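You operate a simulated robot arm through the tools that you are given. There is no shell and no other tool.

The job below is to be done with a simulated robot arm. You get a single attempt, and the scene is never put back.

TASK
Press dots into the thick gold disc on the dark base plate.
Fine: stand it on the ring, run the slider marked dots over it, push its cap down, run the slider back; leave the disc there; the other slider and discs stay.
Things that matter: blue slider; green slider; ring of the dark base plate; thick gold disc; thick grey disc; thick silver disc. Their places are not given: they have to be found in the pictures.

The check looks at the end state, three seconds after you hand in, the way a careful person would. Anything else that was tipped, shoved, dropped, spilled or broken makes it a failure. Lids that push on must go on centred and level and be pressed home; caps that screw on are set level and turned clockwise until they are tight.

THE ROBOT
A 7-joint arm with a two-finger parallel gripper, fixed in place. Base frame: the origin is at the foot of the arm, x ahead of it, y to its left, z up; the work surface is at about z = 0.885. Units: m, degrees, N and s.
With the tool pointing down near the work surface it reaches from about 0.4 to 0.9 m from the base axis. Its first joint turns from -143.0 to 143.0 degrees. Payload 3 kg.
The TCP is the grasp point between the finger pads, 0.03 m short of the fingertips. In the tool frame z runs along the fingers and y along their closing line. The gripper opens to 0.094 m. The fingers are 0.028 m wide and 0.01 m thick; the gripper's body (0.05 by 0.096 m) begins 0.055 m behind the TCP.
Orientation is told as [roll, pitch, yaw] about the base's x, y, z axes, in that order, counted from this pose: with the fingers straight down and closing along the base's y, the tool's x points along the base's -x, its y along +y and its z along -z.

THE INTERFACE
- The arm moves only by the tool jog_arm. Its argument "increments" is a list of rows, each a list of 6 numbers: the shift along the tool's x, y, z in m, then the turn, a rotation vector about the tool's x, y, z in degrees. In form: [[x, y, z, wx, wy, wz], ...]. A call has 1 to 20 rows; each row is the pose to reach, as a shift and turn from the pose commanded when the call began, along the tool's axes at that moment. "grip" is the finger opening in m, from 0 to 0.094, set as the call begins (left out, the last holds). A row lasts 0.2 s, in which the tool goes at most 0.05 m and 8.6 degrees; a call with a longer step from one row to the next is refused whole, and so is a gripper value outside its range. A pose out of reach is approached as far as the arm can. The call stops where the force on the tool passes 70 N (or 10 N more than at its start, if that is more) or the arm is blocked; 0.2 s more then pass. Each finger travels about 0.072 m/s and halts on what it meets, pressing with about 22 N; the grip force reading is that of the motor and also rises with nothing between the fingers. The clock runs only during rows and for 0.2 s after the last one: add rows that repeat a pose to give the fingers time. It gives the time, the measured TCP pose, the force on the tool (base axes), the opening and the grip force at its end, in the units of the frame above (readings bear some noise), with the torque about the TCP (base axes, N m) and any sound that the robot's microphone picked up.
- Cameras (640 x 400 px; columns grow to the right, rows downward): "scene" is fixed at [0.401, -0.6489, 1.6191]; the picture's right is [0.93, -0.37, 0.00], its down [-0.22, -0.55, -0.80] and it looks along [0.30, 0.75, -0.59] (base axes); focal length 361 px, centre (320, 200). "wrist" rides on the gripper at [0.076, 0.014, -0.102] in the tool frame; the picture's right is [-0.18, 0.98, 0.00], its down [-0.75, -0.14, -0.64] and it looks along [-0.63, -0.12, 0.77] (tool axes); focal length 243 px, centre (320, 200).
- snapshot(camera): a new picture of that camera. No time passes.
- measure_at(camera, pixels): for up to 12 pixels [column, row] of the newest picture of that camera ("zoom" is the newest enlarged one), the place [x, y, z] in the base frame of the surface seen there, good to about 0.002 m. No time passes.
- inspect(camera, box): a new picture of the part [left, top, right, bottom] of that camera's present view, enlarged. No time passes.
- sign_off(): hands the job in; it is judged then, once.

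Leave the gripper open and the arm clear of the work at the hand-in unless told otherwise.

The tools are called after "Request:" by a JSON object that holds its "fn" and its "kwargs". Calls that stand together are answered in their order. jog_arm: Moves the arm, as the interface text tells. Its arguments: {"type":"object","properties":{"increments":{"type":"array","items":{"type":"array","items":{"type":"number"}}},"grip":{"type":"number"}},"required":["increments"]} The other tools are called the same way: snapshot (camera) takes a picture; measure_at (camera, pixels) gives the place of the surface under pixels of a picture; inspect (camera, box) takes an enlarged picture of a part of a camera's view; sign_off () hands the job in.

At the start:

```text
t: 0.0
ee_pos: [0.6437, 0.0936, 1.1468]
ee_rot: [0.0, 0.0, 0.1]
contact_force: [-0.7, -0.5, 0.0]
wrist_torque: [0.01, -0.01, -0.02]
opening: 0.0937
gripper_force: 0.1
```

scene: 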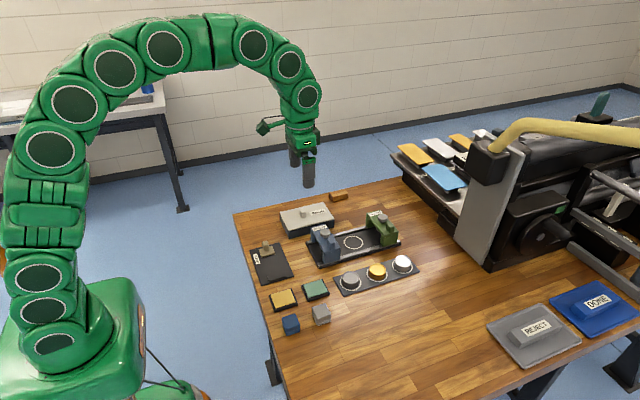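
wrist: 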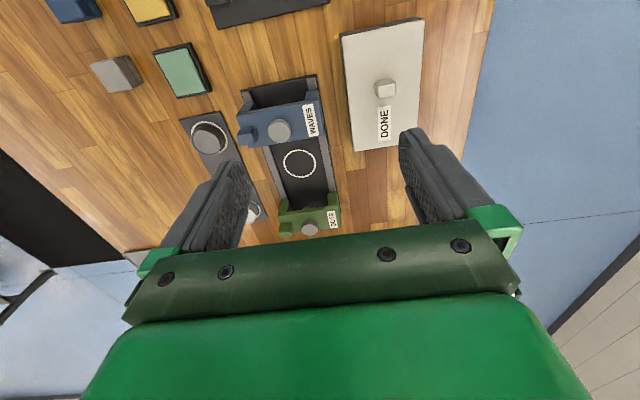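

I see a dark base plate with a blue slider (label seems to read WAVES) and a green one, with three discs in a tray in front at about (350,280), (377,271) and (402,263). I'll enlarge those areas first.

Request:
{"fn": "inspect", "kwargs": {"camera": "scene", "box": [290, 195, 430, 300]}}

Request:
{"fn": "inspect", "kwargs": {"camera": "wrist", "box": [170, 60, 350, 250]}}

```text
3.81 times, centred on (360, 248) of scene
```

zoom: 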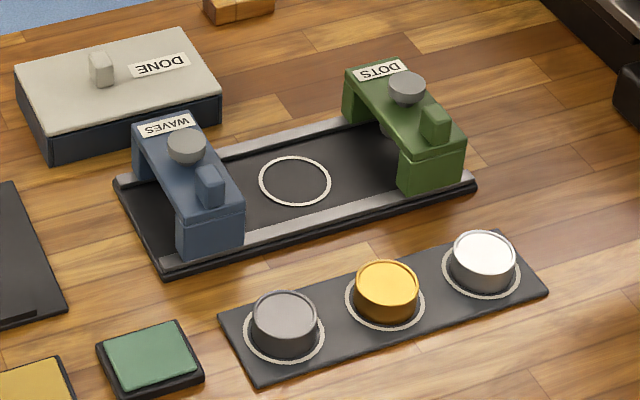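

```text
2.11 times, centred on (260, 155) of wrist
```

zoom: 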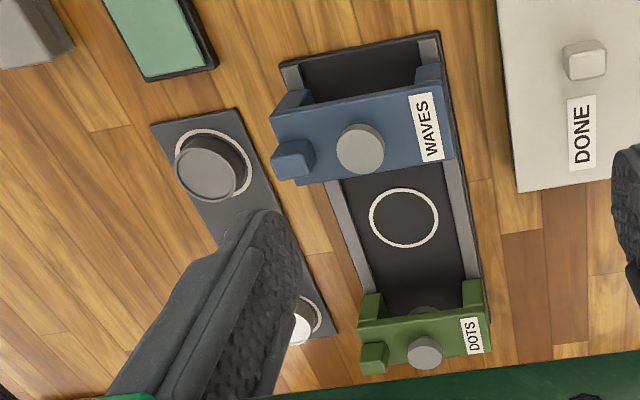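

The green slider is marked DOTS, the blue one WAVES. The gold disc is the middle one of the tray. I'll enlarge the scene again tighter so I can measure on it.

Request:
{"fn": "inspect", "kwargs": {"camera": "scene", "box": [300, 200, 428, 280]}}

```text
5.00 times, centred on (364, 240) of scene
```

zoom: 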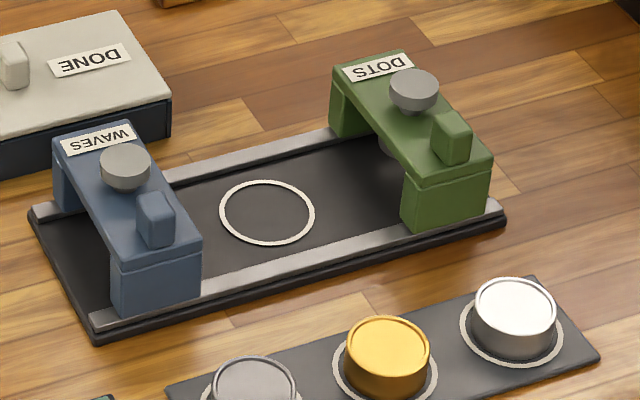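

Measuring on this zoom: the ring's rim at left (219,210), right (315,214), top (265,181), bottom (268,245), centre (267,212); gold disc top centre (387,345) and its edges; green cap top (414,88); handle top (450,125); bridge corners.

Request:
{"fn": "measure_at", "kwargs": {"camera": "zoom", "pixels": [[221, 210], [313, 214], [265, 182], [268, 243], [267, 212], [387, 345], [352, 343], [424, 345], [386, 322], [388, 368], [414, 83], [450, 122]]}}

Request:
{"fn": "measure_at", "kwargs": {"camera": "zoom", "pixels": [[337, 68], [405, 54], [418, 178], [490, 158], [452, 150], [407, 222], [488, 205], [460, 120], [436, 122], [470, 135], [388, 390], [340, 370]]}}

Request:
{"fn": "measure_at", "kwargs": {"camera": "zoom", "pixels": [[40, 212], [330, 133], [100, 318], [495, 206], [360, 232], [358, 248], [300, 150], [515, 300], [255, 372], [125, 158], [154, 205], [360, 290]]}}

```text
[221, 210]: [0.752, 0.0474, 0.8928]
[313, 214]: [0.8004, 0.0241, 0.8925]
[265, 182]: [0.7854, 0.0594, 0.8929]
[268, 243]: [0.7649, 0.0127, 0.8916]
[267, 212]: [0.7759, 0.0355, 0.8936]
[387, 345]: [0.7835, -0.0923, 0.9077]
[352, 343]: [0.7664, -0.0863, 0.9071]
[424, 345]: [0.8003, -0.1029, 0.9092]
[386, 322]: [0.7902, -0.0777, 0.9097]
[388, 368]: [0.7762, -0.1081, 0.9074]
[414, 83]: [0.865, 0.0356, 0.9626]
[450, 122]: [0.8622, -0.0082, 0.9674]
```

```text
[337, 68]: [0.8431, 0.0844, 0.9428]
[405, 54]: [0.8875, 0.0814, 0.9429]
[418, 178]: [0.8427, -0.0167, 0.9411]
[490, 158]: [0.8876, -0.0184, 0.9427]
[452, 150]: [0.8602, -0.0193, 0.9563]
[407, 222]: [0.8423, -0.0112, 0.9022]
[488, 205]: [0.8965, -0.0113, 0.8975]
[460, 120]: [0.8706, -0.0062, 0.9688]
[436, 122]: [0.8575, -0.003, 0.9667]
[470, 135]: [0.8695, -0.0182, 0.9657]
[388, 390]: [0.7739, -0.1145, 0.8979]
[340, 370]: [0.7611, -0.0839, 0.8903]
```

```text
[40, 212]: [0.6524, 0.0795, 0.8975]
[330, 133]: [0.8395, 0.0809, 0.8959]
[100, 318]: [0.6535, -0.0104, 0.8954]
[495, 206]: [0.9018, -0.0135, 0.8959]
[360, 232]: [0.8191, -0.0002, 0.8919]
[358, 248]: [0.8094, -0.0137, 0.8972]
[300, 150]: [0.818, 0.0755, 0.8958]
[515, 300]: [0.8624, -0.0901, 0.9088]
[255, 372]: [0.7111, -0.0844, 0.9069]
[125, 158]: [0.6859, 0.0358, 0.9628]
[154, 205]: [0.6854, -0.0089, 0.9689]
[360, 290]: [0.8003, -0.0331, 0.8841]
```

Readings: ring centre ≈ (0.776, 0.036, 0.892), gold disc top ≈ (0.783, -0.093, 0.908), radius ≈ 0.02, green slider at x ≈ 0.865 with cap at (0.865, 0.0356, 0.9625) and handle at (0.864, -0.009, 0.968). The rails run along x. I'll move above the gold disc while turning the tool to yaw +90, so the fingers close along x. That suits both the handle and the space between the rails. Opening will be 0.062.

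Request:
{"fn": "jog_arm", "kwargs": {"increments": [[-0.0116, -0.0156, 0.0081, 0, 0, -7.5], [-0.0232, -0.0311, 0.0161, 0, 0, -15], [-0.0348, -0.0466, 0.0242, 0, 0, -22.5], [-0.0464, -0.0622, 0.0323, 0, 0, -30], [-0.058, -0.0777, 0.0403, 0, 0, -37.5], [-0.0696, -0.0933, 0.0484, 0, 0, -45], [-0.0812, -0.1088, 0.0565, 0, 0, -52.5], [-0.0928, -0.1244, 0.0645, 0, 0, -60], [-0.1044, -0.1399, 0.0726, 0, 0, -67.5], [-0.116, -0.1555, 0.0807, 0, 0, -75], [-0.1276, -0.171, 0.0887, 0, 0, -82.5], [-0.1393, -0.1866, 0.0968, 0, 0, -89.9], [-0.1393, -0.1866, 0.0968, 0, 0, -89.9]], "grip": 0.062}}

```text
t: 2.8
ee_pos: [0.7838, -0.0926, 1.0503]
ee_rot: [0.0, 0.0, 90.0]
contact_force: [-0.8, -0.7, -0.7]
wrist_torque: [0.01, 0.0, 0.02]
opening: 0.0621
gripper_force: 0.0
```

The arm is at (0.784, -0.093, 1.050) with yaw 90. I'll look through both cameras now.

Request:
{"fn": "snapshot", "kwargs": {"camera": "wrist"}}

Request:
{"fn": "snapshot", "kwargs": {"camera": "scene"}}

```text
taken
```

wrist: 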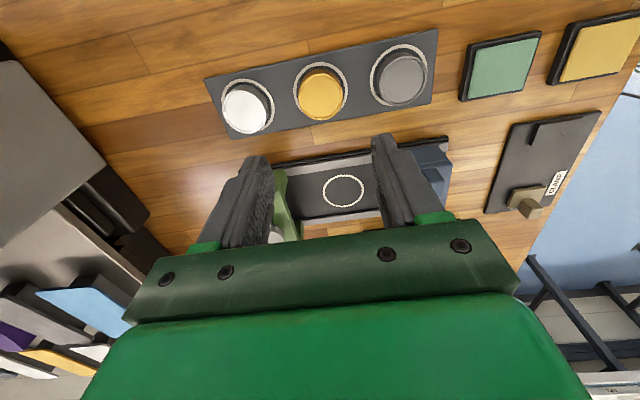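

```text
taken
```

scene: 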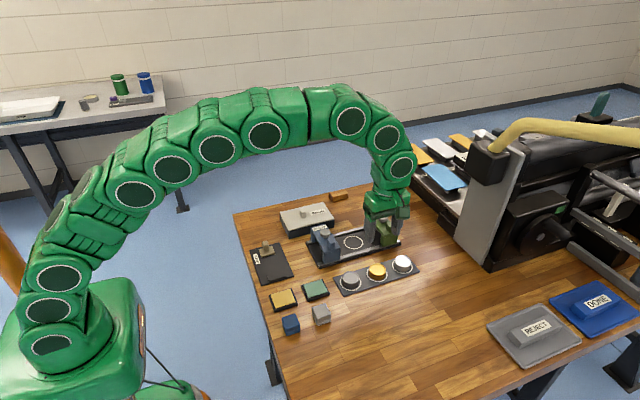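

In the wrist picture the gold disc is at about (319,93), silver to its left and grey to its right. I'll enlarge it for a finer measurement.

Request:
{"fn": "inspect", "kwargs": {"camera": "wrist", "box": [240, 40, 400, 140]}}

```text
4.00 times, centred on (320, 90) of wrist
```

zoom: 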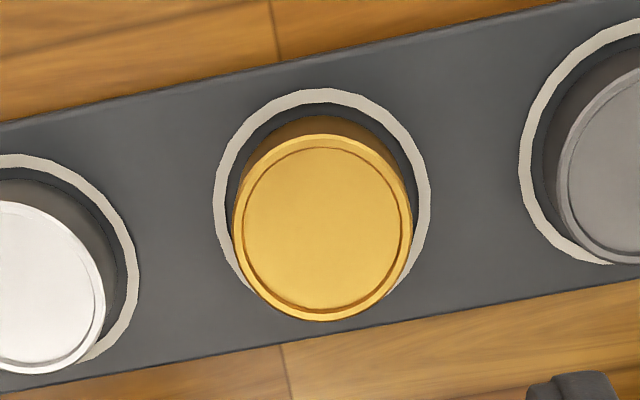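

The disc's top face spans columns 233–412 and rows 135–320 here, centre near (322,228). I'll measure symmetric rim points plus the tray surface.

Request:
{"fn": "measure_at", "kwargs": {"camera": "zoom", "pixels": [[322, 228], [237, 228], [407, 228], [322, 140], [322, 316], [262, 166], [382, 290], [262, 290], [382, 166], [222, 185], [430, 190], [320, 97]]}}

Request:
{"fn": "measure_at", "kwargs": {"camera": "zoom", "pixels": [[180, 150], [470, 240], [450, 100], [180, 300], [320, 128], [300, 60], [322, 228], [340, 228], [300, 228], [322, 200], [322, 256], [350, 123]]}}

```text
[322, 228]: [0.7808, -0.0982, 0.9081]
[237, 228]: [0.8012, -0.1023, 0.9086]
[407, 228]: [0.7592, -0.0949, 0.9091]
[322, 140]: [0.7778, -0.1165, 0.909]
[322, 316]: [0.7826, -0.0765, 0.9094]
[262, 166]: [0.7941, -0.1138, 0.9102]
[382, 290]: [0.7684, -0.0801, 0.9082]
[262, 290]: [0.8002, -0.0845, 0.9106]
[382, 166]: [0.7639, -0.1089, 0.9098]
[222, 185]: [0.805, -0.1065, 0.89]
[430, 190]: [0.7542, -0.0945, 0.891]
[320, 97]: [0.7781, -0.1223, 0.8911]
```

```text
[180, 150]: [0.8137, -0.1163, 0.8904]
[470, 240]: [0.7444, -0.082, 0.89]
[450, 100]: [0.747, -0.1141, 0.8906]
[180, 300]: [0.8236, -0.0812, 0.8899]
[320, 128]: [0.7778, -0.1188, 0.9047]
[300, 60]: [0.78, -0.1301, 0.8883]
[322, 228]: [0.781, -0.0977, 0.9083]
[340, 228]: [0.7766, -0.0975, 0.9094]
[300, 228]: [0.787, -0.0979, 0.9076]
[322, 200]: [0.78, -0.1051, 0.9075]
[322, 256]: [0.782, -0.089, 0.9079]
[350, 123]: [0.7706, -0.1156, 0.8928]
```

From the wrist the disc centre comes out at about (0.781, -0.097), radius ≈ 0.022, tray surface 0.890. From the scene camera I got y ≈ -0.093, so there is some disagreement. I'll measure the ring (wrist about (343,191)) with the wrist camera too, to compare the two cameras.

Request:
{"fn": "inspect", "kwargs": {"camera": "wrist", "box": [264, 140, 424, 240]}}

```text
4.00 times, centred on (344, 190) of wrist
```

zoom: 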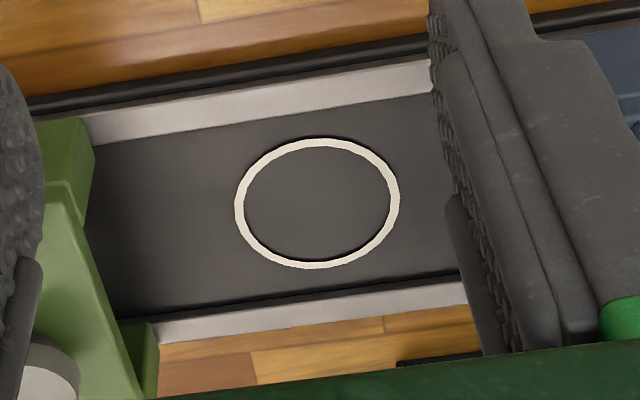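

The ring spans columns 235–400 and rows 137–269, centre about (317,203). I'll measure points on its line and the rails.

Request:
{"fn": "measure_at", "kwargs": {"camera": "zoom", "pixels": [[240, 205], [395, 200], [317, 142], [318, 264], [317, 203], [262, 160], [374, 247], [372, 158], [263, 248], [300, 106], [300, 125], [320, 300]]}}

Request:
{"fn": "measure_at", "kwargs": {"camera": "zoom", "pixels": [[240, 205], [395, 200], [317, 142], [318, 264], [317, 203], [262, 160], [374, 247], [372, 158], [263, 248], [300, 90], [300, 133], [320, 292]]}}

```text
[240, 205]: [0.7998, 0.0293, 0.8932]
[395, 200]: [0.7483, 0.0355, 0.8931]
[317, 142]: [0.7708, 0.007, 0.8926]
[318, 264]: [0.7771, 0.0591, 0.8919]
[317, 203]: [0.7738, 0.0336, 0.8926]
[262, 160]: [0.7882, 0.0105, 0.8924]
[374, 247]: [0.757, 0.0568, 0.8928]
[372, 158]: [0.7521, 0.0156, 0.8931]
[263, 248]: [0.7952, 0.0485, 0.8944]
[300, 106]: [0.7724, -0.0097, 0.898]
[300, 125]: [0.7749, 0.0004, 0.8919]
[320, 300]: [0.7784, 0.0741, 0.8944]
```

```text
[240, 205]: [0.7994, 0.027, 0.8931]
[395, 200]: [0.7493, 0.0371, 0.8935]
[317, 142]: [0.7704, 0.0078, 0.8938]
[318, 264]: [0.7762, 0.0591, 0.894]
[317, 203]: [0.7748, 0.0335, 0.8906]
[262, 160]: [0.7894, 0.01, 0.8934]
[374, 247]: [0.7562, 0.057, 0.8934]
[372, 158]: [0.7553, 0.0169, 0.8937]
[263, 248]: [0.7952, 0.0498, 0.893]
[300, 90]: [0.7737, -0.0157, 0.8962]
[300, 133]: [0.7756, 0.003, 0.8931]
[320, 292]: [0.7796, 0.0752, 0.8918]
```

The wrist camera puts the ring at (0.774, 0.033) and the scene camera at (0.776, 0.036). That is the same constant offset as for the disc, so the disc-to-ring displacement (-0.007, +0.130) agrees in both. I'll use the mean for the pick, about (0.782, -0.095), and first descend to a hover with the fingertips just above the disc top (TCP z 0.948) to check the alignment.

Request:
{"fn": "jog_arm", "kwargs": {"increments": [[0.0024, 0.0018, 0.03, 0, 0, 0], [0.0024, 0.0018, 0.06, 0, 0, 0], [0.0024, 0.0018, 0.085, 0, 0, 0], [0.0024, 0.0018, 0.102, 0, 0, 0], [0.0024, 0.0018, 0.102, 0, 0, 0]], "grip": 0.062}}

Request:
{"fn": "snapshot", "kwargs": {"camera": "wrist"}}

Request:
{"fn": "inspect", "kwargs": {"camera": "scene", "box": [316, 210, 444, 290]}}

```text
t: 4.0
ee_pos: [0.7822, -0.0938, 0.9495]
ee_rot: [0.0, 0.0, 89.7]
contact_force: [0.8, 0.0, 1.1]
wrist_torque: [0.0, 0.02, 0.01]
opening: 0.0618
gripper_force: 0.0
```

```text
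taken
```

wrist: 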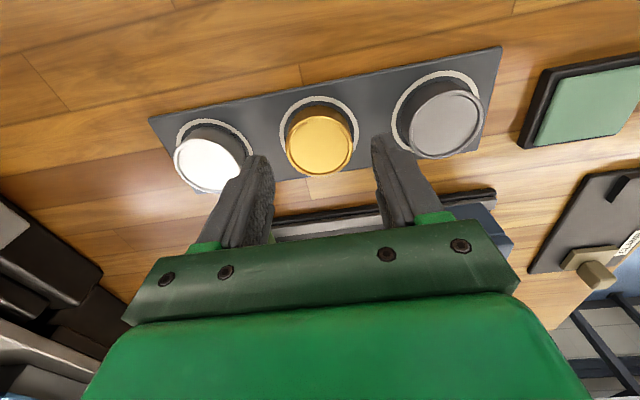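

```text
5.00 times, centred on (380, 250) of scene
```

zoom: 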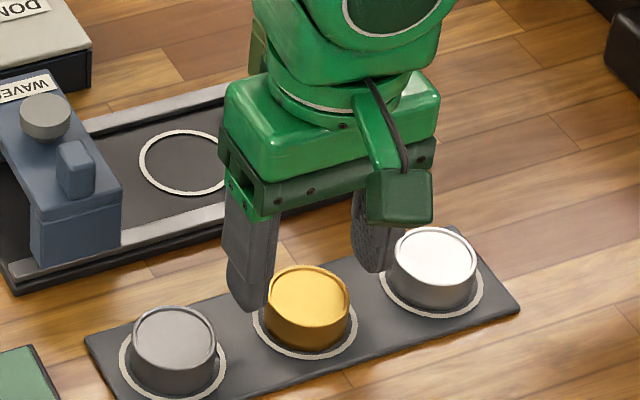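

The gripper hovers over the gold disc. I'll zoom the wrist view onto the disc to refine its place relative to the fingers.

Request:
{"fn": "inspect", "kwargs": {"camera": "wrist", "box": [240, 90, 400, 190]}}

```text
4.00 times, centred on (320, 140) of wrist
```

zoom: 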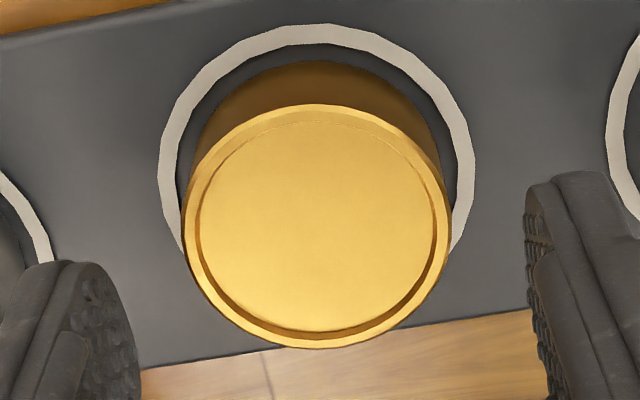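

The disc's top face spans columns 182–451 and rows 103–350, centre (317,227). I'll measure rim points and fingertips.

Request:
{"fn": "measure_at", "kwargs": {"camera": "zoom", "pixels": [[317, 227], [188, 227], [446, 227], [317, 110], [317, 344], [226, 144], [408, 310], [408, 144], [226, 310], [70, 275], [570, 185], [317, 227]]}}

Request:
{"fn": "measure_at", "kwargs": {"camera": "zoom", "pixels": [[317, 227], [188, 227], [446, 227], [317, 110], [317, 344], [226, 144], [408, 310], [408, 144], [226, 310], [85, 265], [560, 180], [317, 227]]}}

```text
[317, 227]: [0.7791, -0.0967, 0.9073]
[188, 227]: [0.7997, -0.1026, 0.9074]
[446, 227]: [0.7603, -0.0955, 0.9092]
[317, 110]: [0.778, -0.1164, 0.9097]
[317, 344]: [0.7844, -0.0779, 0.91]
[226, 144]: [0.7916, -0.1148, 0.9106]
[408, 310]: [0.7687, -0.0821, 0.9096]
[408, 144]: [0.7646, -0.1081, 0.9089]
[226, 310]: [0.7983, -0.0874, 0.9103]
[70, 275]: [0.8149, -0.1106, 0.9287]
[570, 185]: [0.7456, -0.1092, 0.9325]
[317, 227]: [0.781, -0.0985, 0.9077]
```

```text
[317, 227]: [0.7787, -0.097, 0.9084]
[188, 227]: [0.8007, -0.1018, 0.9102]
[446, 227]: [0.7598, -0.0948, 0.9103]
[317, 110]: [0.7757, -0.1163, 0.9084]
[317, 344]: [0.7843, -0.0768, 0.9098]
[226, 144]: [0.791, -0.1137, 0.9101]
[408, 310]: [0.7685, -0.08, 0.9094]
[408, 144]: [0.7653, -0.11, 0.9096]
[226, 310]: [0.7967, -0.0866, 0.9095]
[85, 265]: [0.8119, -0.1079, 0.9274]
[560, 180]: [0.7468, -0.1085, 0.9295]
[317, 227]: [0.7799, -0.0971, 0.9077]
```

Wrist measurements give the disc centre at (0.780, -0.097) and the finger front edges at y ≈ -0.109, so the TCP sits near y -0.095. I'll shift 2 mm toward -y and 1 mm toward -x, then lower so the fingertips end about 4 mm above the tray (TCP z ≈ 0.924), still open.

Request:
{"fn": "jog_arm", "kwargs": {"increments": [[0.002, 0.001, 0.0, 0, 0, 0], [0.002, 0.001, 0.012, 0, 0, 0], [0.002, 0.001, 0.024, 0, 0, 0], [0.002, 0.001, 0.024, 0, 0, 0], [0.002, 0.001, 0.024, 0, 0, 0]], "grip": 0.062}}

Request:
{"fn": "snapshot", "kwargs": {"camera": "wrist"}}

Request:
{"fn": "inspect", "kwargs": {"camera": "scene", "box": [316, 210, 444, 290]}}

```text
t: 5.2
ee_pos: [0.7792, -0.0949, 0.924]
ee_rot: [0.0, 0.0, 89.8]
contact_force: [-0.7, 0.7, 0.6]
wrist_torque: [-0.06, 0.0, -0.01]
opening: 0.0618
gripper_force: 0.0
```

```text
taken
```

wrist: 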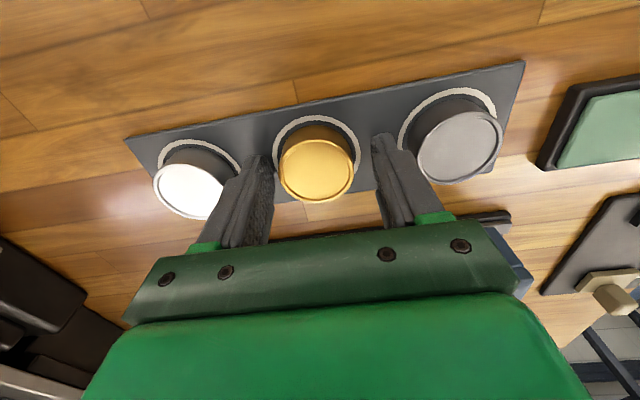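

```text
5.00 times, centred on (380, 250) of scene
```

zoom: 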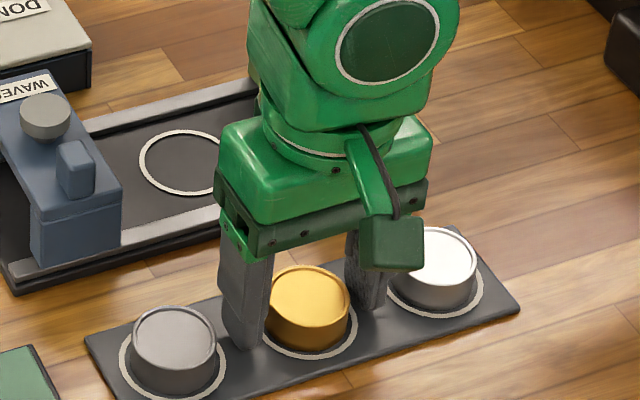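

The fingers straddle the disc, with clear gaps to the neighbours. In the wrist view the disc seems a little left of centre (about 316 against 320), so I'll zoom in and check both gaps before closing.

Request:
{"fn": "inspect", "kwargs": {"camera": "wrist", "box": [240, 100, 400, 200]}}

```text
4.00 times, centred on (320, 150) of wrist
```

zoom: 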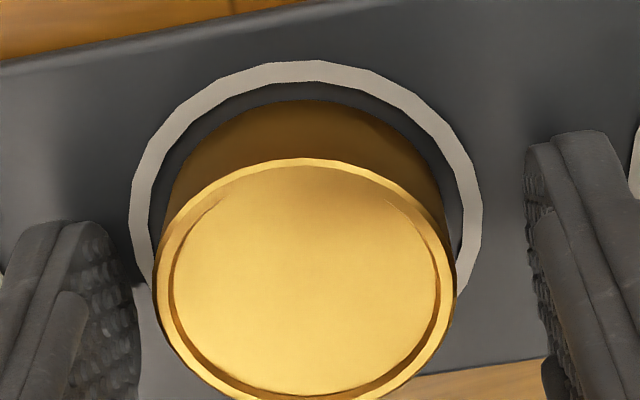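

Request:
{"fn": "measure_at", "kwargs": {"camera": "zoom", "pixels": [[158, 282], [450, 280], [304, 165], [304, 395], [304, 280], [202, 200], [408, 360], [408, 200], [202, 360], [100, 240], [535, 165], [60, 230]]}}

Request:
{"fn": "measure_at", "kwargs": {"camera": "zoom", "pixels": [[158, 282], [450, 280], [304, 165], [304, 395], [304, 280], [202, 200], [408, 360], [408, 200], [202, 360], [105, 260], [532, 195], [560, 140]]}}

```text
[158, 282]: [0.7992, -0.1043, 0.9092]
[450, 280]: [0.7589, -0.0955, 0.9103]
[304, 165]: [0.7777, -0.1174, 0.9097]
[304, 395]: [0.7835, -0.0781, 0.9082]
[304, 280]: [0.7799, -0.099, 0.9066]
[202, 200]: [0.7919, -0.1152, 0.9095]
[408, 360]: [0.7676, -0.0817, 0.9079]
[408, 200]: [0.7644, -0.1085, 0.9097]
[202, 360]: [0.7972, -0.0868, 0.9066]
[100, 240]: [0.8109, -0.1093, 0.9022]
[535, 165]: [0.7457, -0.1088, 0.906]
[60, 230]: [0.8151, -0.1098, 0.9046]
```

```text
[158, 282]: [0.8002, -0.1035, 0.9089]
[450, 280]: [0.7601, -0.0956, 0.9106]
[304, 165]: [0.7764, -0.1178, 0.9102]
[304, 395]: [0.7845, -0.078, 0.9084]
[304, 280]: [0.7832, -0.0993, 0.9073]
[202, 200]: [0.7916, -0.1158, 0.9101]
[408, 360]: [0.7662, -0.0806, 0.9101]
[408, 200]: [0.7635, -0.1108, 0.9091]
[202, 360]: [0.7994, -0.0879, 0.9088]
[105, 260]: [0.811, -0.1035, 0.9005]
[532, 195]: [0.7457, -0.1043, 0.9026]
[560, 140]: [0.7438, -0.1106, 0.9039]
```

The disc is centred at (0.780, -0.098) and the finger faces at x 0.811 and 0.746 put the gripper centre at 0.778. I'll shift 1.5 mm toward +x and 1 mm toward -y, then close on the disc.

Request:
{"fn": "jog_arm", "kwargs": {"increments": [[0.001, -0.0015, 0.0, 0, 0, 0], [0.001, -0.0015, 0.0, 0, 0, 0]], "grip": 0.062}}

Request:
{"fn": "jog_arm", "kwargs": {"increments": [[0, 0, 0, 0, 0, 0], [0, 0, 0, 0, 0, 0], [0, 0, 0, 0, 0, 0], [0, 0, 0, 0, 0, 0], [0, 0, 0, 0, 0, 0]], "grip": 0.036}}

Request:
{"fn": "snapshot", "kwargs": {"camera": "wrist"}}

```text
t: 5.8
ee_pos: [0.7818, -0.0972, 0.9241]
ee_rot: [0.0, 0.0, 89.8]
contact_force: [-0.7, -0.7, 0.5]
wrist_torque: [-0.02, 0.01, 0.02]
opening: 0.0621
gripper_force: 0.0
```

```text
t: 7.0
ee_pos: [0.7792, -0.0975, 0.9245]
ee_rot: [0.0, 0.1, 89.9]
contact_force: [-1.2, -0.1, 2.7]
wrist_torque: [-0.01, -0.01, 0.02]
opening: 0.0429
gripper_force: 22.6
```

```text
taken
```

wrist: 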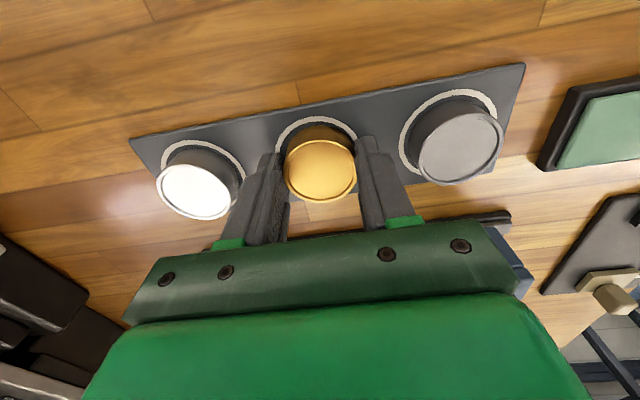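

The disc is held: opening 0.0429, grip 22.6 N. I'll lift it 5 cm straight up and check that it's still held.

Request:
{"fn": "jog_arm", "kwargs": {"increments": [[0, 0, -0.01, 0, 0, 0], [0, 0, -0.025, 0, 0, 0], [0, 0, -0.04, 0, 0, 0], [0, 0, -0.05, 0, 0, 0], [0, 0, -0.05, 0, 0, 0]]}}

Request:
{"fn": "snapshot", "kwargs": {"camera": "wrist"}}

Request:
{"fn": "snapshot", "kwargs": {"camera": "scene"}}

```text
t: 8.2
ee_pos: [0.7826, -0.0978, 0.9726]
ee_rot: [0.0, 0.1, 89.8]
contact_force: [0.5, 0.5, -1.5]
wrist_torque: [-0.02, 0.0, 0.0]
opening: 0.0429
gripper_force: 21.5
```

```text
taken
```

wrist: 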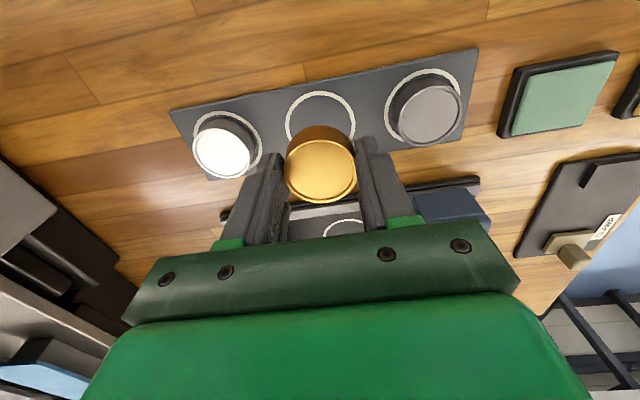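

```text
taken
```

scene: 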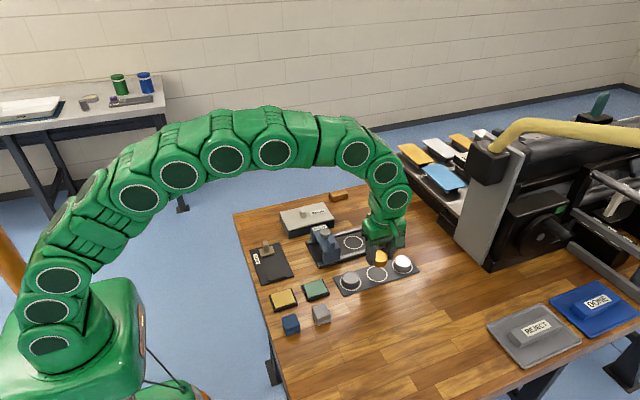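

The disc is off the tray and held. I'll carry it 0.131 m toward +y and 6 mm toward -x to over the ring, at the same height.

Request:
{"fn": "jog_arm", "kwargs": {"increments": [[-0.02, 0.001, 0, 0, 0, 0], [-0.045, 0.002, 0, 0, 0, 0], [-0.07, 0.003, 0, 0, 0, 0], [-0.095, 0.0045, 0, 0, 0, 0], [-0.118, 0.0055, 0, 0, 0, 0], [-0.131, 0.006, 0, 0, 0, 0], [-0.131, 0.006, 0.0, 0, 0, 0], [-0.131, 0.006, 0.015, 0, 0, 0], [-0.131, 0.006, 0.025, 0, 0, 0], [-0.131, 0.006, 0.025, 0, 0, 0]]}}

Request:
{"fn": "snapshot", "kwargs": {"camera": "wrist"}}

Request:
{"fn": "inspect", "kwargs": {"camera": "scene", "box": [300, 200, 428, 280]}}

```text
t: 10.4
ee_pos: [0.778, 0.0326, 0.9492]
ee_rot: [0.1, 0.0, 90.0]
contact_force: [0.4, 0.8, -1.2]
wrist_torque: [0.0, 0.02, -0.01]
opening: 0.0425
gripper_force: 22.4
```

```text
taken
```

wrist: 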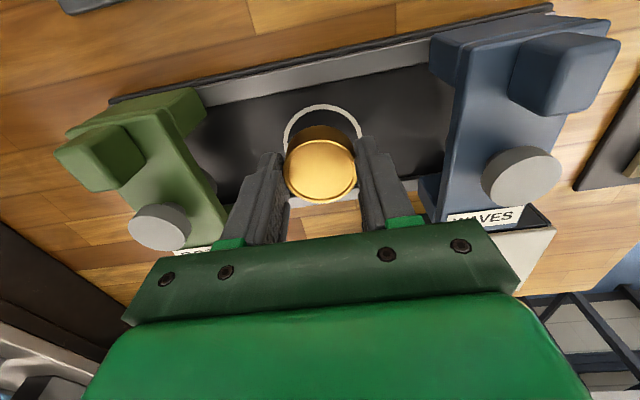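

```text
5.00 times, centred on (364, 240) of scene
```

zoom: 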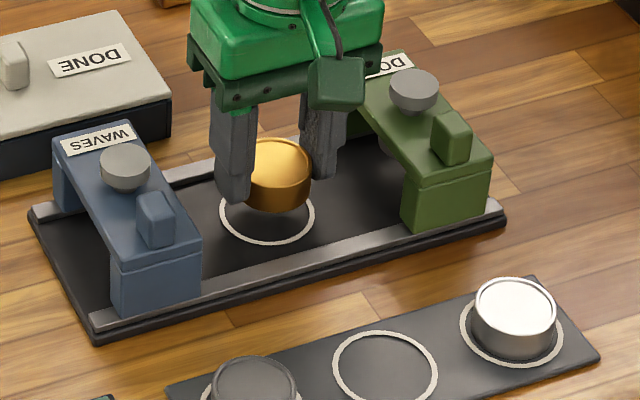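

The disc is above the ring. I'll zoom the wrist view to compare the disc centre with the ring.

Request:
{"fn": "inspect", "kwargs": {"camera": "wrist", "box": [240, 90, 400, 210]}}

```text
3.33 times, centred on (320, 150) of wrist
```

zoom: 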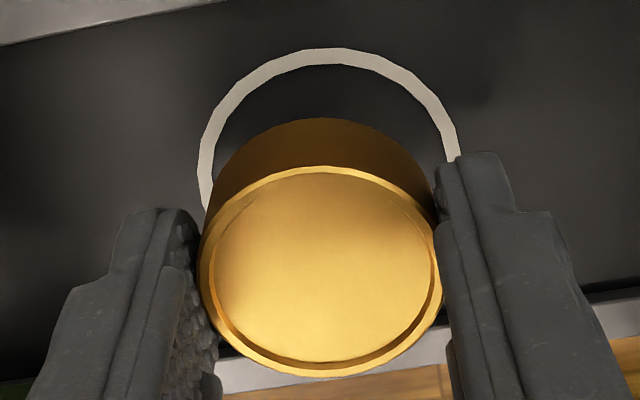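

I'll measure points along the ring's midline and around the disc's top rim.

Request:
{"fn": "measure_at", "kwargs": {"camera": "zoom", "pixels": [[206, 170], [235, 105], [280, 68], [335, 57], [390, 73], [430, 108], [450, 140], [321, 271], [321, 173], [321, 370], [207, 268], [437, 268]]}}

Request:
{"fn": "measure_at", "kwargs": {"camera": "zoom", "pixels": [[206, 170], [235, 105], [280, 68], [335, 57], [390, 73], [430, 108], [450, 140], [321, 271], [321, 173], [321, 370], [207, 268], [437, 268]]}}

Request:
{"fn": "measure_at", "kwargs": {"camera": "zoom", "pixels": [[206, 170], [235, 105], [280, 68], [335, 57], [390, 73], [430, 108], [450, 140], [240, 200], [400, 200], [240, 340], [400, 340], [321, 271]]}}

```text
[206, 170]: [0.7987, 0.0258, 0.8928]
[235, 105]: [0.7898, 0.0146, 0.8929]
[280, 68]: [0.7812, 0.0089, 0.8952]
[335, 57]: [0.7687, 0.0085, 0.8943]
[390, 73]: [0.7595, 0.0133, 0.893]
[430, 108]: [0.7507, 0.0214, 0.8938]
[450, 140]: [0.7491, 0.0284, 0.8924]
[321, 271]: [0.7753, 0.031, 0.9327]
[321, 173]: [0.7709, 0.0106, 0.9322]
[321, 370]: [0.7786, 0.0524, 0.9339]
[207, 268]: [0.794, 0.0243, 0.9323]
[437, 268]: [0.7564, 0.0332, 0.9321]
```

```text
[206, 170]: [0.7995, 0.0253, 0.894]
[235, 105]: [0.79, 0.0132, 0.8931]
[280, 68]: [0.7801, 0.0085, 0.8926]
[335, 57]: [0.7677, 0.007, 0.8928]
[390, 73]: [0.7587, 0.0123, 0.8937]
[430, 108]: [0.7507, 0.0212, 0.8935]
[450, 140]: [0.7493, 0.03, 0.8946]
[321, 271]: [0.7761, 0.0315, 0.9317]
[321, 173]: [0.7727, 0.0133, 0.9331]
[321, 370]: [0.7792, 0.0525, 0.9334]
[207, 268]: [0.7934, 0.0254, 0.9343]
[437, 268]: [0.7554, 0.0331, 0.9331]
```

```text
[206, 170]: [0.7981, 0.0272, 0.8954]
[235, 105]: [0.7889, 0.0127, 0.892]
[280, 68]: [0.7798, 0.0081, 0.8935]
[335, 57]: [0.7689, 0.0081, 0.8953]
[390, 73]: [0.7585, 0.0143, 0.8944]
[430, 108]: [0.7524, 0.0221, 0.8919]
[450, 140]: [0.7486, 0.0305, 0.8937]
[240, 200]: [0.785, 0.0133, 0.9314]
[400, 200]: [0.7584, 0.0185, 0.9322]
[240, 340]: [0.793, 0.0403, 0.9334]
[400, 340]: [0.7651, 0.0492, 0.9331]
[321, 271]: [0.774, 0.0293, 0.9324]
```

The ring fits to centre (0.774, 0.0335), radius 0.0256, and the held disc to about (0.775, 0.031). I'll shift 1.5 mm toward +y and 1 mm toward -x, and lower to about 2.5 mm above the plate. There the gap between the disc's foot and the ring can be judged directly.

Request:
{"fn": "jog_arm", "kwargs": {"increments": [[-0.0015, 0.001, 0.0, 0, 0, 0], [-0.0015, 0.001, 0.01, 0, 0, 0], [-0.0015, 0.001, 0.019, 0, 0, 0], [-0.0015, 0.001, 0.019, 0, 0, 0]]}}

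Request:
{"fn": "inspect", "kwargs": {"camera": "scene", "box": [328, 220, 376, 250]}}

Request:
{"fn": "inspect", "kwargs": {"camera": "wrist", "box": [256, 115, 384, 195]}}

```text
t: 11.4
ee_pos: [0.7735, 0.0352, 0.9285]
ee_rot: [0.0, 0.0, 89.9]
contact_force: [1.0, 0.0, -0.6]
wrist_torque: [-0.03, 0.0, 0.0]
opening: 0.0429
gripper_force: 21.8
```

```text
13.33 times, centred on (352, 235) of scene
```

zoom: 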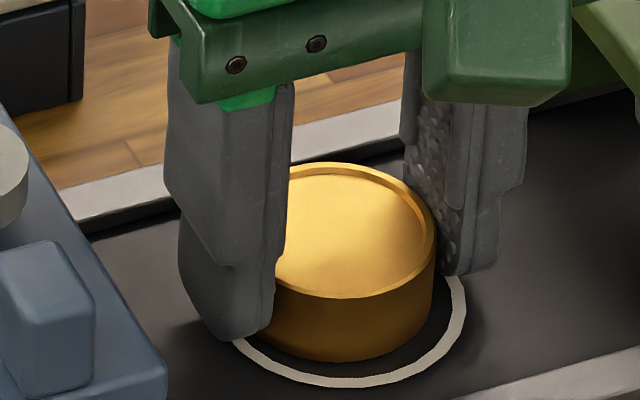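

```text
5.00 times, centred on (320, 155) of wrist
```

zoom: 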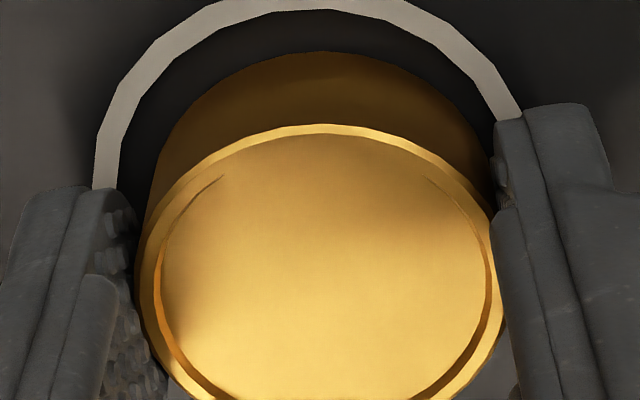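

I'll take a slightly higher wrist zoom so the whole visible ring arc and the disc's foot show together.

Request:
{"fn": "inspect", "kwargs": {"camera": "wrist", "box": [256, 100, 384, 180]}}

```text
5.00 times, centred on (320, 140) of wrist
```

zoom: 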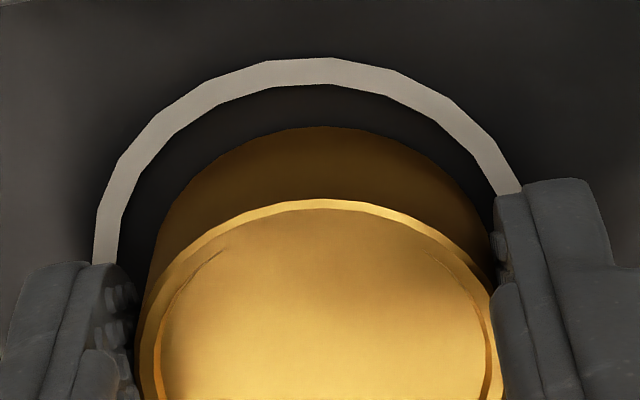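

I'll measure the ring's midline arc and the foot edge of the disc on this picture.

Request:
{"fn": "measure_at", "kwargs": {"camera": "zoom", "pixels": [[107, 230], [130, 165], [180, 113], [240, 84], [310, 71], [380, 80], [440, 110], [480, 148], [508, 185], [320, 71], [290, 72], [150, 140]]}}

Request:
{"fn": "measure_at", "kwargs": {"camera": "zoom", "pixels": [[168, 232], [192, 193], [227, 160], [270, 139], [320, 131], [370, 137], [418, 158], [456, 188], [482, 222], [345, 133], [295, 134], [250, 148]]}}

Request:
{"fn": "measure_at", "kwargs": {"camera": "zoom", "pixels": [[107, 230], [130, 165], [180, 113], [240, 84], [310, 71], [380, 80], [440, 110], [480, 148], [508, 185], [320, 131], [270, 139], [370, 137]]}}

```text
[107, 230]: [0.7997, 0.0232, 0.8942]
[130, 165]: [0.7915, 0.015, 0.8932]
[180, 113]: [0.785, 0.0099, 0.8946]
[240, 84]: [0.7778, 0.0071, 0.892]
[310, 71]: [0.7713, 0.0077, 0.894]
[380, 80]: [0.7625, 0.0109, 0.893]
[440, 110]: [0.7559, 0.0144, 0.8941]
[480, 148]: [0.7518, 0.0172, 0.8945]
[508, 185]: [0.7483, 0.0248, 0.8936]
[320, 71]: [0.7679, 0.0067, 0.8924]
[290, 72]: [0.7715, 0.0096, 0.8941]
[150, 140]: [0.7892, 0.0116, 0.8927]
```

```text
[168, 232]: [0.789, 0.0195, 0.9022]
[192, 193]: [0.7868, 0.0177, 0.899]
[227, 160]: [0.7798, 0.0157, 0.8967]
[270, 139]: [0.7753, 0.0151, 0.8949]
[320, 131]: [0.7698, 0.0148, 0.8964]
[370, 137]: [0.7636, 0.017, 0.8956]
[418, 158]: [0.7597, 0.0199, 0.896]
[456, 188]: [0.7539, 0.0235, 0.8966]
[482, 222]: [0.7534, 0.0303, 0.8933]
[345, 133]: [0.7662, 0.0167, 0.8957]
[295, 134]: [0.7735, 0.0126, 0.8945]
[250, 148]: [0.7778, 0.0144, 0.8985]
```

```text
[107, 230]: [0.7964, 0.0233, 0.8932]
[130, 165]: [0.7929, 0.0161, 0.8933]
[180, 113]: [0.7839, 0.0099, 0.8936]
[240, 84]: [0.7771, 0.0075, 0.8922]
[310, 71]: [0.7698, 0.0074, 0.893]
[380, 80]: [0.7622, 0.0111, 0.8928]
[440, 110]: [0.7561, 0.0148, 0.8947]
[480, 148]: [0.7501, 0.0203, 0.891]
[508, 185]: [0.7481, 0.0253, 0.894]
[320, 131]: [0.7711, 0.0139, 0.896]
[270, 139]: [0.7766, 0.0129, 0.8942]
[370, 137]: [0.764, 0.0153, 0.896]
```

Comparing ring and disc foot by pixel geometry in both views, the front gap is about 5.3 mm where 4.2 mm would be centred. So the disc sits about 1.3 mm too far toward +y and about 0.5 mm toward -x. I'll correct that and lower in small steps, watching the force.

Request:
{"fn": "jog_arm", "kwargs": {"increments": [[0.0013, -0.0005, 0.0, 0, 0, 0], [0.0013, -0.0005, 0.001, 0, 0, 0], [0.0013, -0.0005, 0.002, 0, 0, 0], [0.0013, -0.0005, 0.002, 0, 0, 0]]}}

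Request:
{"fn": "inspect", "kwargs": {"camera": "scene", "box": [328, 220, 376, 250]}}

Request:
{"fn": "inspect", "kwargs": {"camera": "wrist", "box": [256, 100, 384, 180]}}

```text
t: 12.4
ee_pos: [0.7742, 0.0333, 0.9275]
ee_rot: [0.0, 0.0, 89.8]
contact_force: [0.3, -0.7, -1.5]
wrist_torque: [0.0, 0.0, -0.01]
opening: 0.0431
gripper_force: 22.0
```

```text
13.33 times, centred on (352, 235) of scene
```

zoom: 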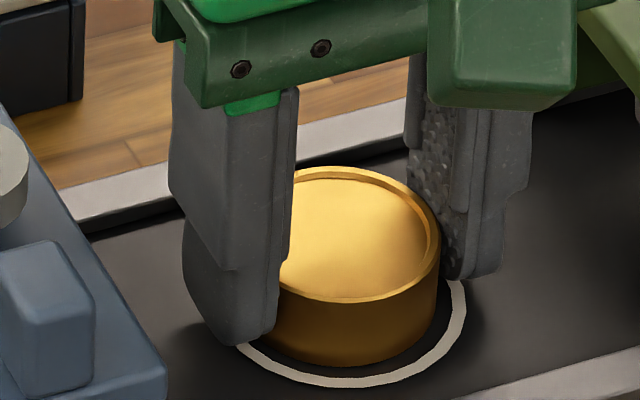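

```text
5.00 times, centred on (320, 140) of wrist
```

zoom: 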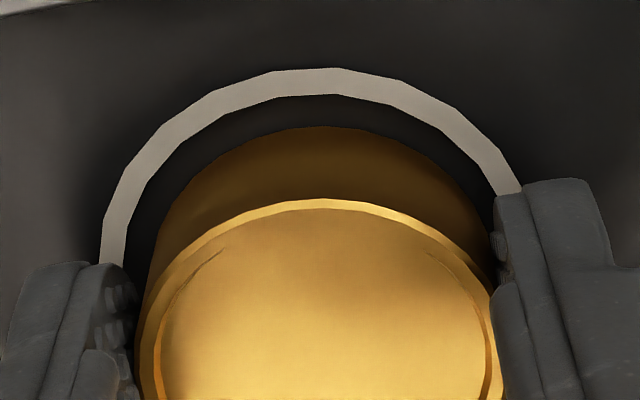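

The gaps are now within about 1 mm all round, and there is no contact yet. I'll take off a last half millimetre in x and y and lower 1 mm at a time until the foot touches.

Request:
{"fn": "jog_arm", "kwargs": {"increments": [[0.0006, 0.0005, 0.0, 0, 0, 0], [0.0006, 0.0005, 0.0008, 0, 0, 0], [0.0006, 0.0005, 0.0008, 0, 0, 0]]}}

Request:
{"fn": "inspect", "kwargs": {"camera": "scene", "box": [328, 220, 376, 250]}}

```text
t: 13.2
ee_pos: [0.7741, 0.0336, 0.9271]
ee_rot: [-0.1, 0.1, 89.9]
contact_force: [0.7, -1.9, 13.4]
wrist_torque: [-0.06, 0.05, 0.01]
opening: 0.043
gripper_force: 22.3
```

```text
13.33 times, centred on (352, 235) of scene
```

zoom: 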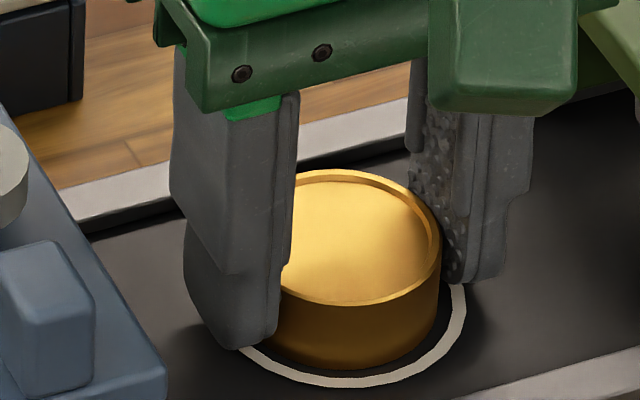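

The force shows 13 N of contact, so the disc stands on the plate and the gap round it is even within a millimetre. I'll open the fingers to 0.062 and hold.

Request:
{"fn": "jog_arm", "kwargs": {"increments": [[0, 0, 0, 0, 0, 0], [0, 0, 0, 0, 0, 0], [0, 0, 0, 0, 0, 0]], "grip": 0.062}}

Request:
{"fn": "inspect", "kwargs": {"camera": "scene", "box": [328, 220, 376, 250]}}

```text
t: 14.0
ee_pos: [0.7742, 0.0342, 0.9261]
ee_rot: [-0.1, 0.0, 89.9]
contact_force: [0.2, 0.5, 1.3]
wrist_torque: [0.01, 0.02, -0.03]
opening: 0.062
gripper_force: 0.1
```

```text
13.33 times, centred on (352, 235) of scene
```

zoom: 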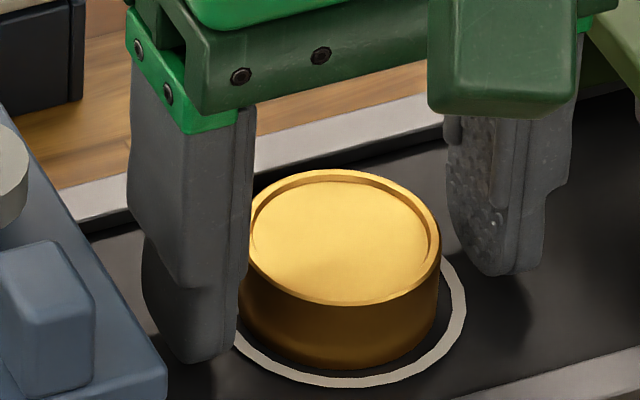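

The disc stands free on the ring. I'll raise the gripper straight up 0.10 m and look at the result unobstructed.

Request:
{"fn": "jog_arm", "kwargs": {"increments": [[0, 0, -0.01, 0, 0, 0], [0, 0, -0.03, 0, 0, 0], [0, 0, -0.06, 0, 0, 0], [0, 0, -0.09, 0, 0, 0], [0, 0, -0.11, 0, 0, 0], [0, 0, -0.11, 0, 0, 0]]}}

Request:
{"fn": "inspect", "kwargs": {"camera": "scene", "box": [328, 220, 376, 250]}}

Request:
{"fn": "snapshot", "kwargs": {"camera": "wrist"}}

```text
t: 15.4
ee_pos: [0.7748, 0.0324, 1.0383]
ee_rot: [0.0, -0.1, 89.8]
contact_force: [0.3, 0.0, 0.0]
wrist_torque: [0.02, 0.04, 0.01]
opening: 0.0621
gripper_force: 0.2
```

```text
13.33 times, centred on (352, 235) of scene
```

zoom: 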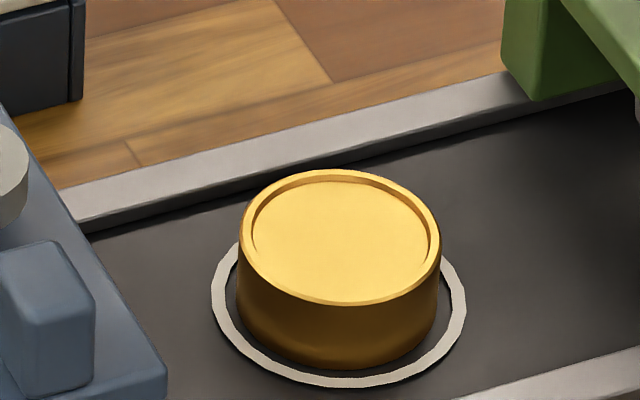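

```text
taken
```

wrist: 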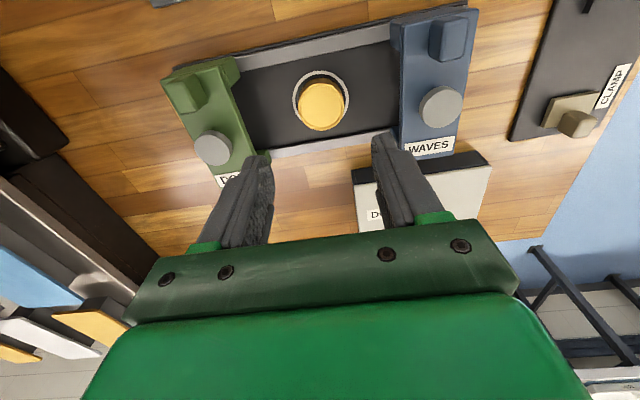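

The disc sits centred on the ring (ring midline columns 219–457, disc 238–440). Next is the green slider. I'll move at this height to above its handle at about (0.863, -0.011) and look.

Request:
{"fn": "jog_arm", "kwargs": {"increments": [[0.011, -0.022, 0, 0, 0, 0], [0.022, -0.044, 0, 0, 0, 0], [0.033, -0.066, 0, 0, 0, 0], [0.044, -0.088, 0, 0, 0, 0], [0.044, -0.088, 0, 0, 0, 0]], "grip": 0.045}}

Request:
{"fn": "snapshot", "kwargs": {"camera": "wrist"}}

Request:
{"fn": "inspect", "kwargs": {"camera": "scene", "box": [300, 200, 428, 280]}}

```text
t: 16.6
ee_pos: [0.8643, -0.0135, 1.0358]
ee_rot: [0.2, -0.1, 89.9]
contact_force: [-0.8, -0.3, 0.2]
wrist_torque: [0.0, 0.01, 0.0]
opening: 0.0452
gripper_force: 0.1
```

```text
taken
```

wrist: 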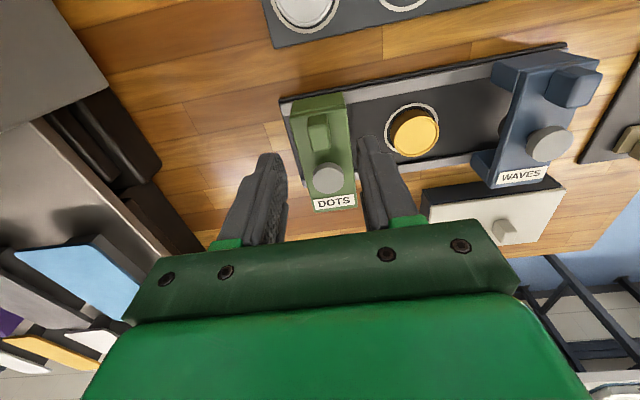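

```text
5.00 times, centred on (364, 240) of scene
```

zoom: 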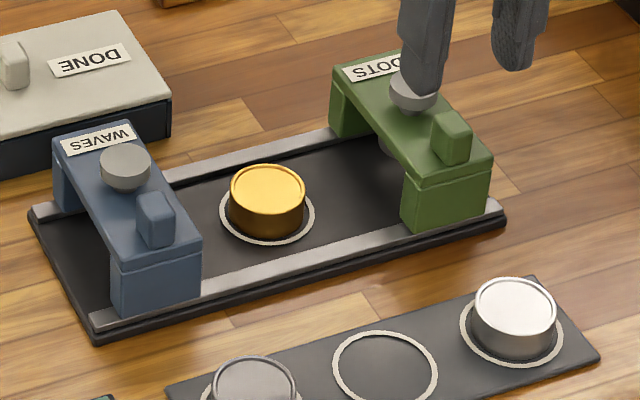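

The wrist view shows the green slider with its handle at about (318,130) and the grey cap at (328,178). I'll zoom there and measure.

Request:
{"fn": "inspect", "kwargs": {"camera": "wrist", "box": [256, 85, 384, 215]}}

```text
3.08 times, centred on (320, 150) of wrist
```

zoom: 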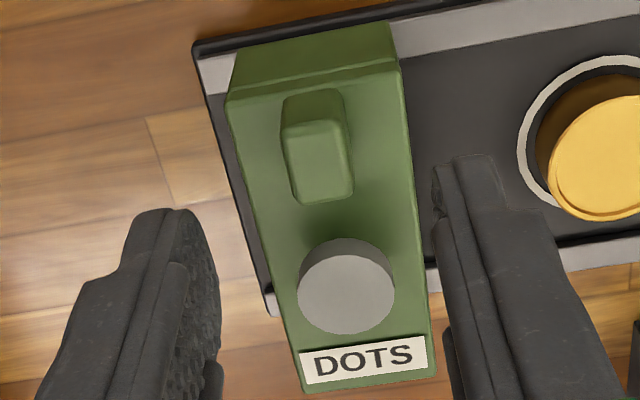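

I'll measure the handle's top face (centre about (320,162)), its edges, the cap's top (centre about (346,293)), and the bridge top around them.

Request:
{"fn": "measure_at", "kwargs": {"camera": "zoom", "pixels": [[320, 162], [289, 145], [343, 140], [296, 185], [349, 180], [313, 128], [326, 194], [346, 293], [302, 293], [390, 290], [346, 258], [346, 330]]}}

Request:
{"fn": "measure_at", "kwargs": {"camera": "zoom", "pixels": [[240, 120], [395, 100], [260, 180], [395, 180], [280, 270], [405, 250], [310, 95], [320, 225], [320, 162], [346, 293], [289, 145], [343, 140]]}}

```text
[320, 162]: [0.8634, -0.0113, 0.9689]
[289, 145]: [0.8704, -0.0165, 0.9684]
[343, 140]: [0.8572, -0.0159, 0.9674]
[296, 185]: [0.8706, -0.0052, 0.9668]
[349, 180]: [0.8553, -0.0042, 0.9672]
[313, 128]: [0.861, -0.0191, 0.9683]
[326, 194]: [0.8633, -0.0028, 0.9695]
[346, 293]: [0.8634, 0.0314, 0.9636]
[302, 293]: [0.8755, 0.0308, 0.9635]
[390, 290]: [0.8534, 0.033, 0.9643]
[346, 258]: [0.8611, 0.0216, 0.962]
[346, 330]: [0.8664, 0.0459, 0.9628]
```

```text
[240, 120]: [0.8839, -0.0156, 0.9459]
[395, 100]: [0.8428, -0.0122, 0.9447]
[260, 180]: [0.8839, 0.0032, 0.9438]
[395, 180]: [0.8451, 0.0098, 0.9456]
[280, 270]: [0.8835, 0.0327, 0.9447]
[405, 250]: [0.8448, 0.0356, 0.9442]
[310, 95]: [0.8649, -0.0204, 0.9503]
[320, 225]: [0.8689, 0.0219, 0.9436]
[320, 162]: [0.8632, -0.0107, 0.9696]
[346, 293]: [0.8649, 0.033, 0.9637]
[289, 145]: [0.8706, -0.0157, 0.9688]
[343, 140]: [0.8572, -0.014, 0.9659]
```

The handle spans x 0.8555–0.871 and y -0.0195 to -0.0025 with its top at 0.968; the bridge top is at 0.944. The cap centre is (0.864, 0.033), top 0.9635. I'll lower to TCP z ≈ 1.003 (fingertips just above the handle) and check the alignment.

Request:
{"fn": "jog_arm", "kwargs": {"increments": [[-0.001, 0.0, 0.01, 0, 0, 0], [-0.001, 0.0, 0.023, 0, 0, 0], [-0.001, 0.0, 0.033, 0, 0, 0], [-0.001, 0.0, 0.033, 0, 0, 0]], "grip": 0.045}}

Request:
{"fn": "inspect", "kwargs": {"camera": "wrist", "box": [240, 90, 400, 190]}}

Request:
{"fn": "inspect", "kwargs": {"camera": "scene", "box": [352, 200, 416, 240]}}

```text
t: 17.6
ee_pos: [0.8615, -0.0117, 1.0034]
ee_rot: [0.0, 0.0, 89.6]
contact_force: [-0.4, -0.4, -0.6]
wrist_torque: [0.0, 0.01, 0.0]
opening: 0.045
gripper_force: 0.1
```

```text
4.00 times, centred on (320, 140) of wrist
```

zoom: 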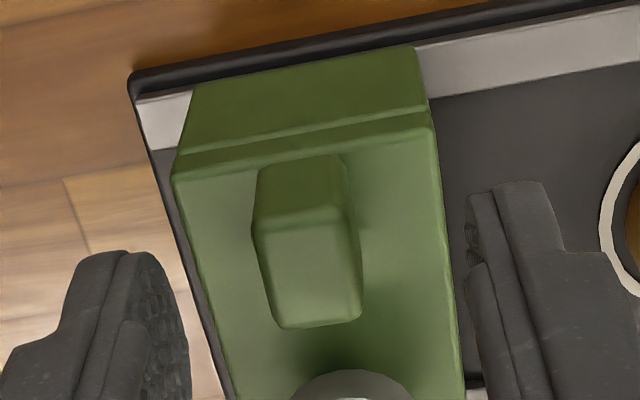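

```text
10.00 times, centred on (384, 220) of scene
```

zoom: 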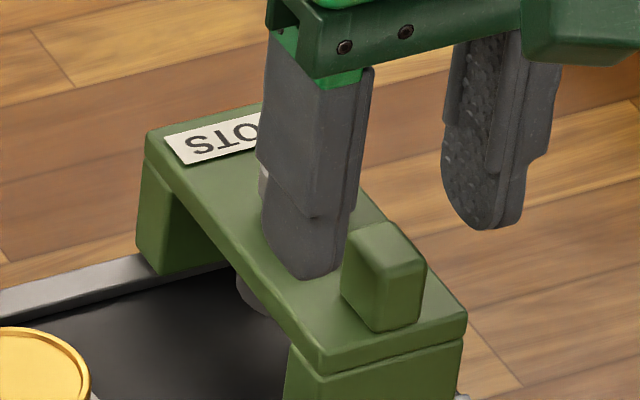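

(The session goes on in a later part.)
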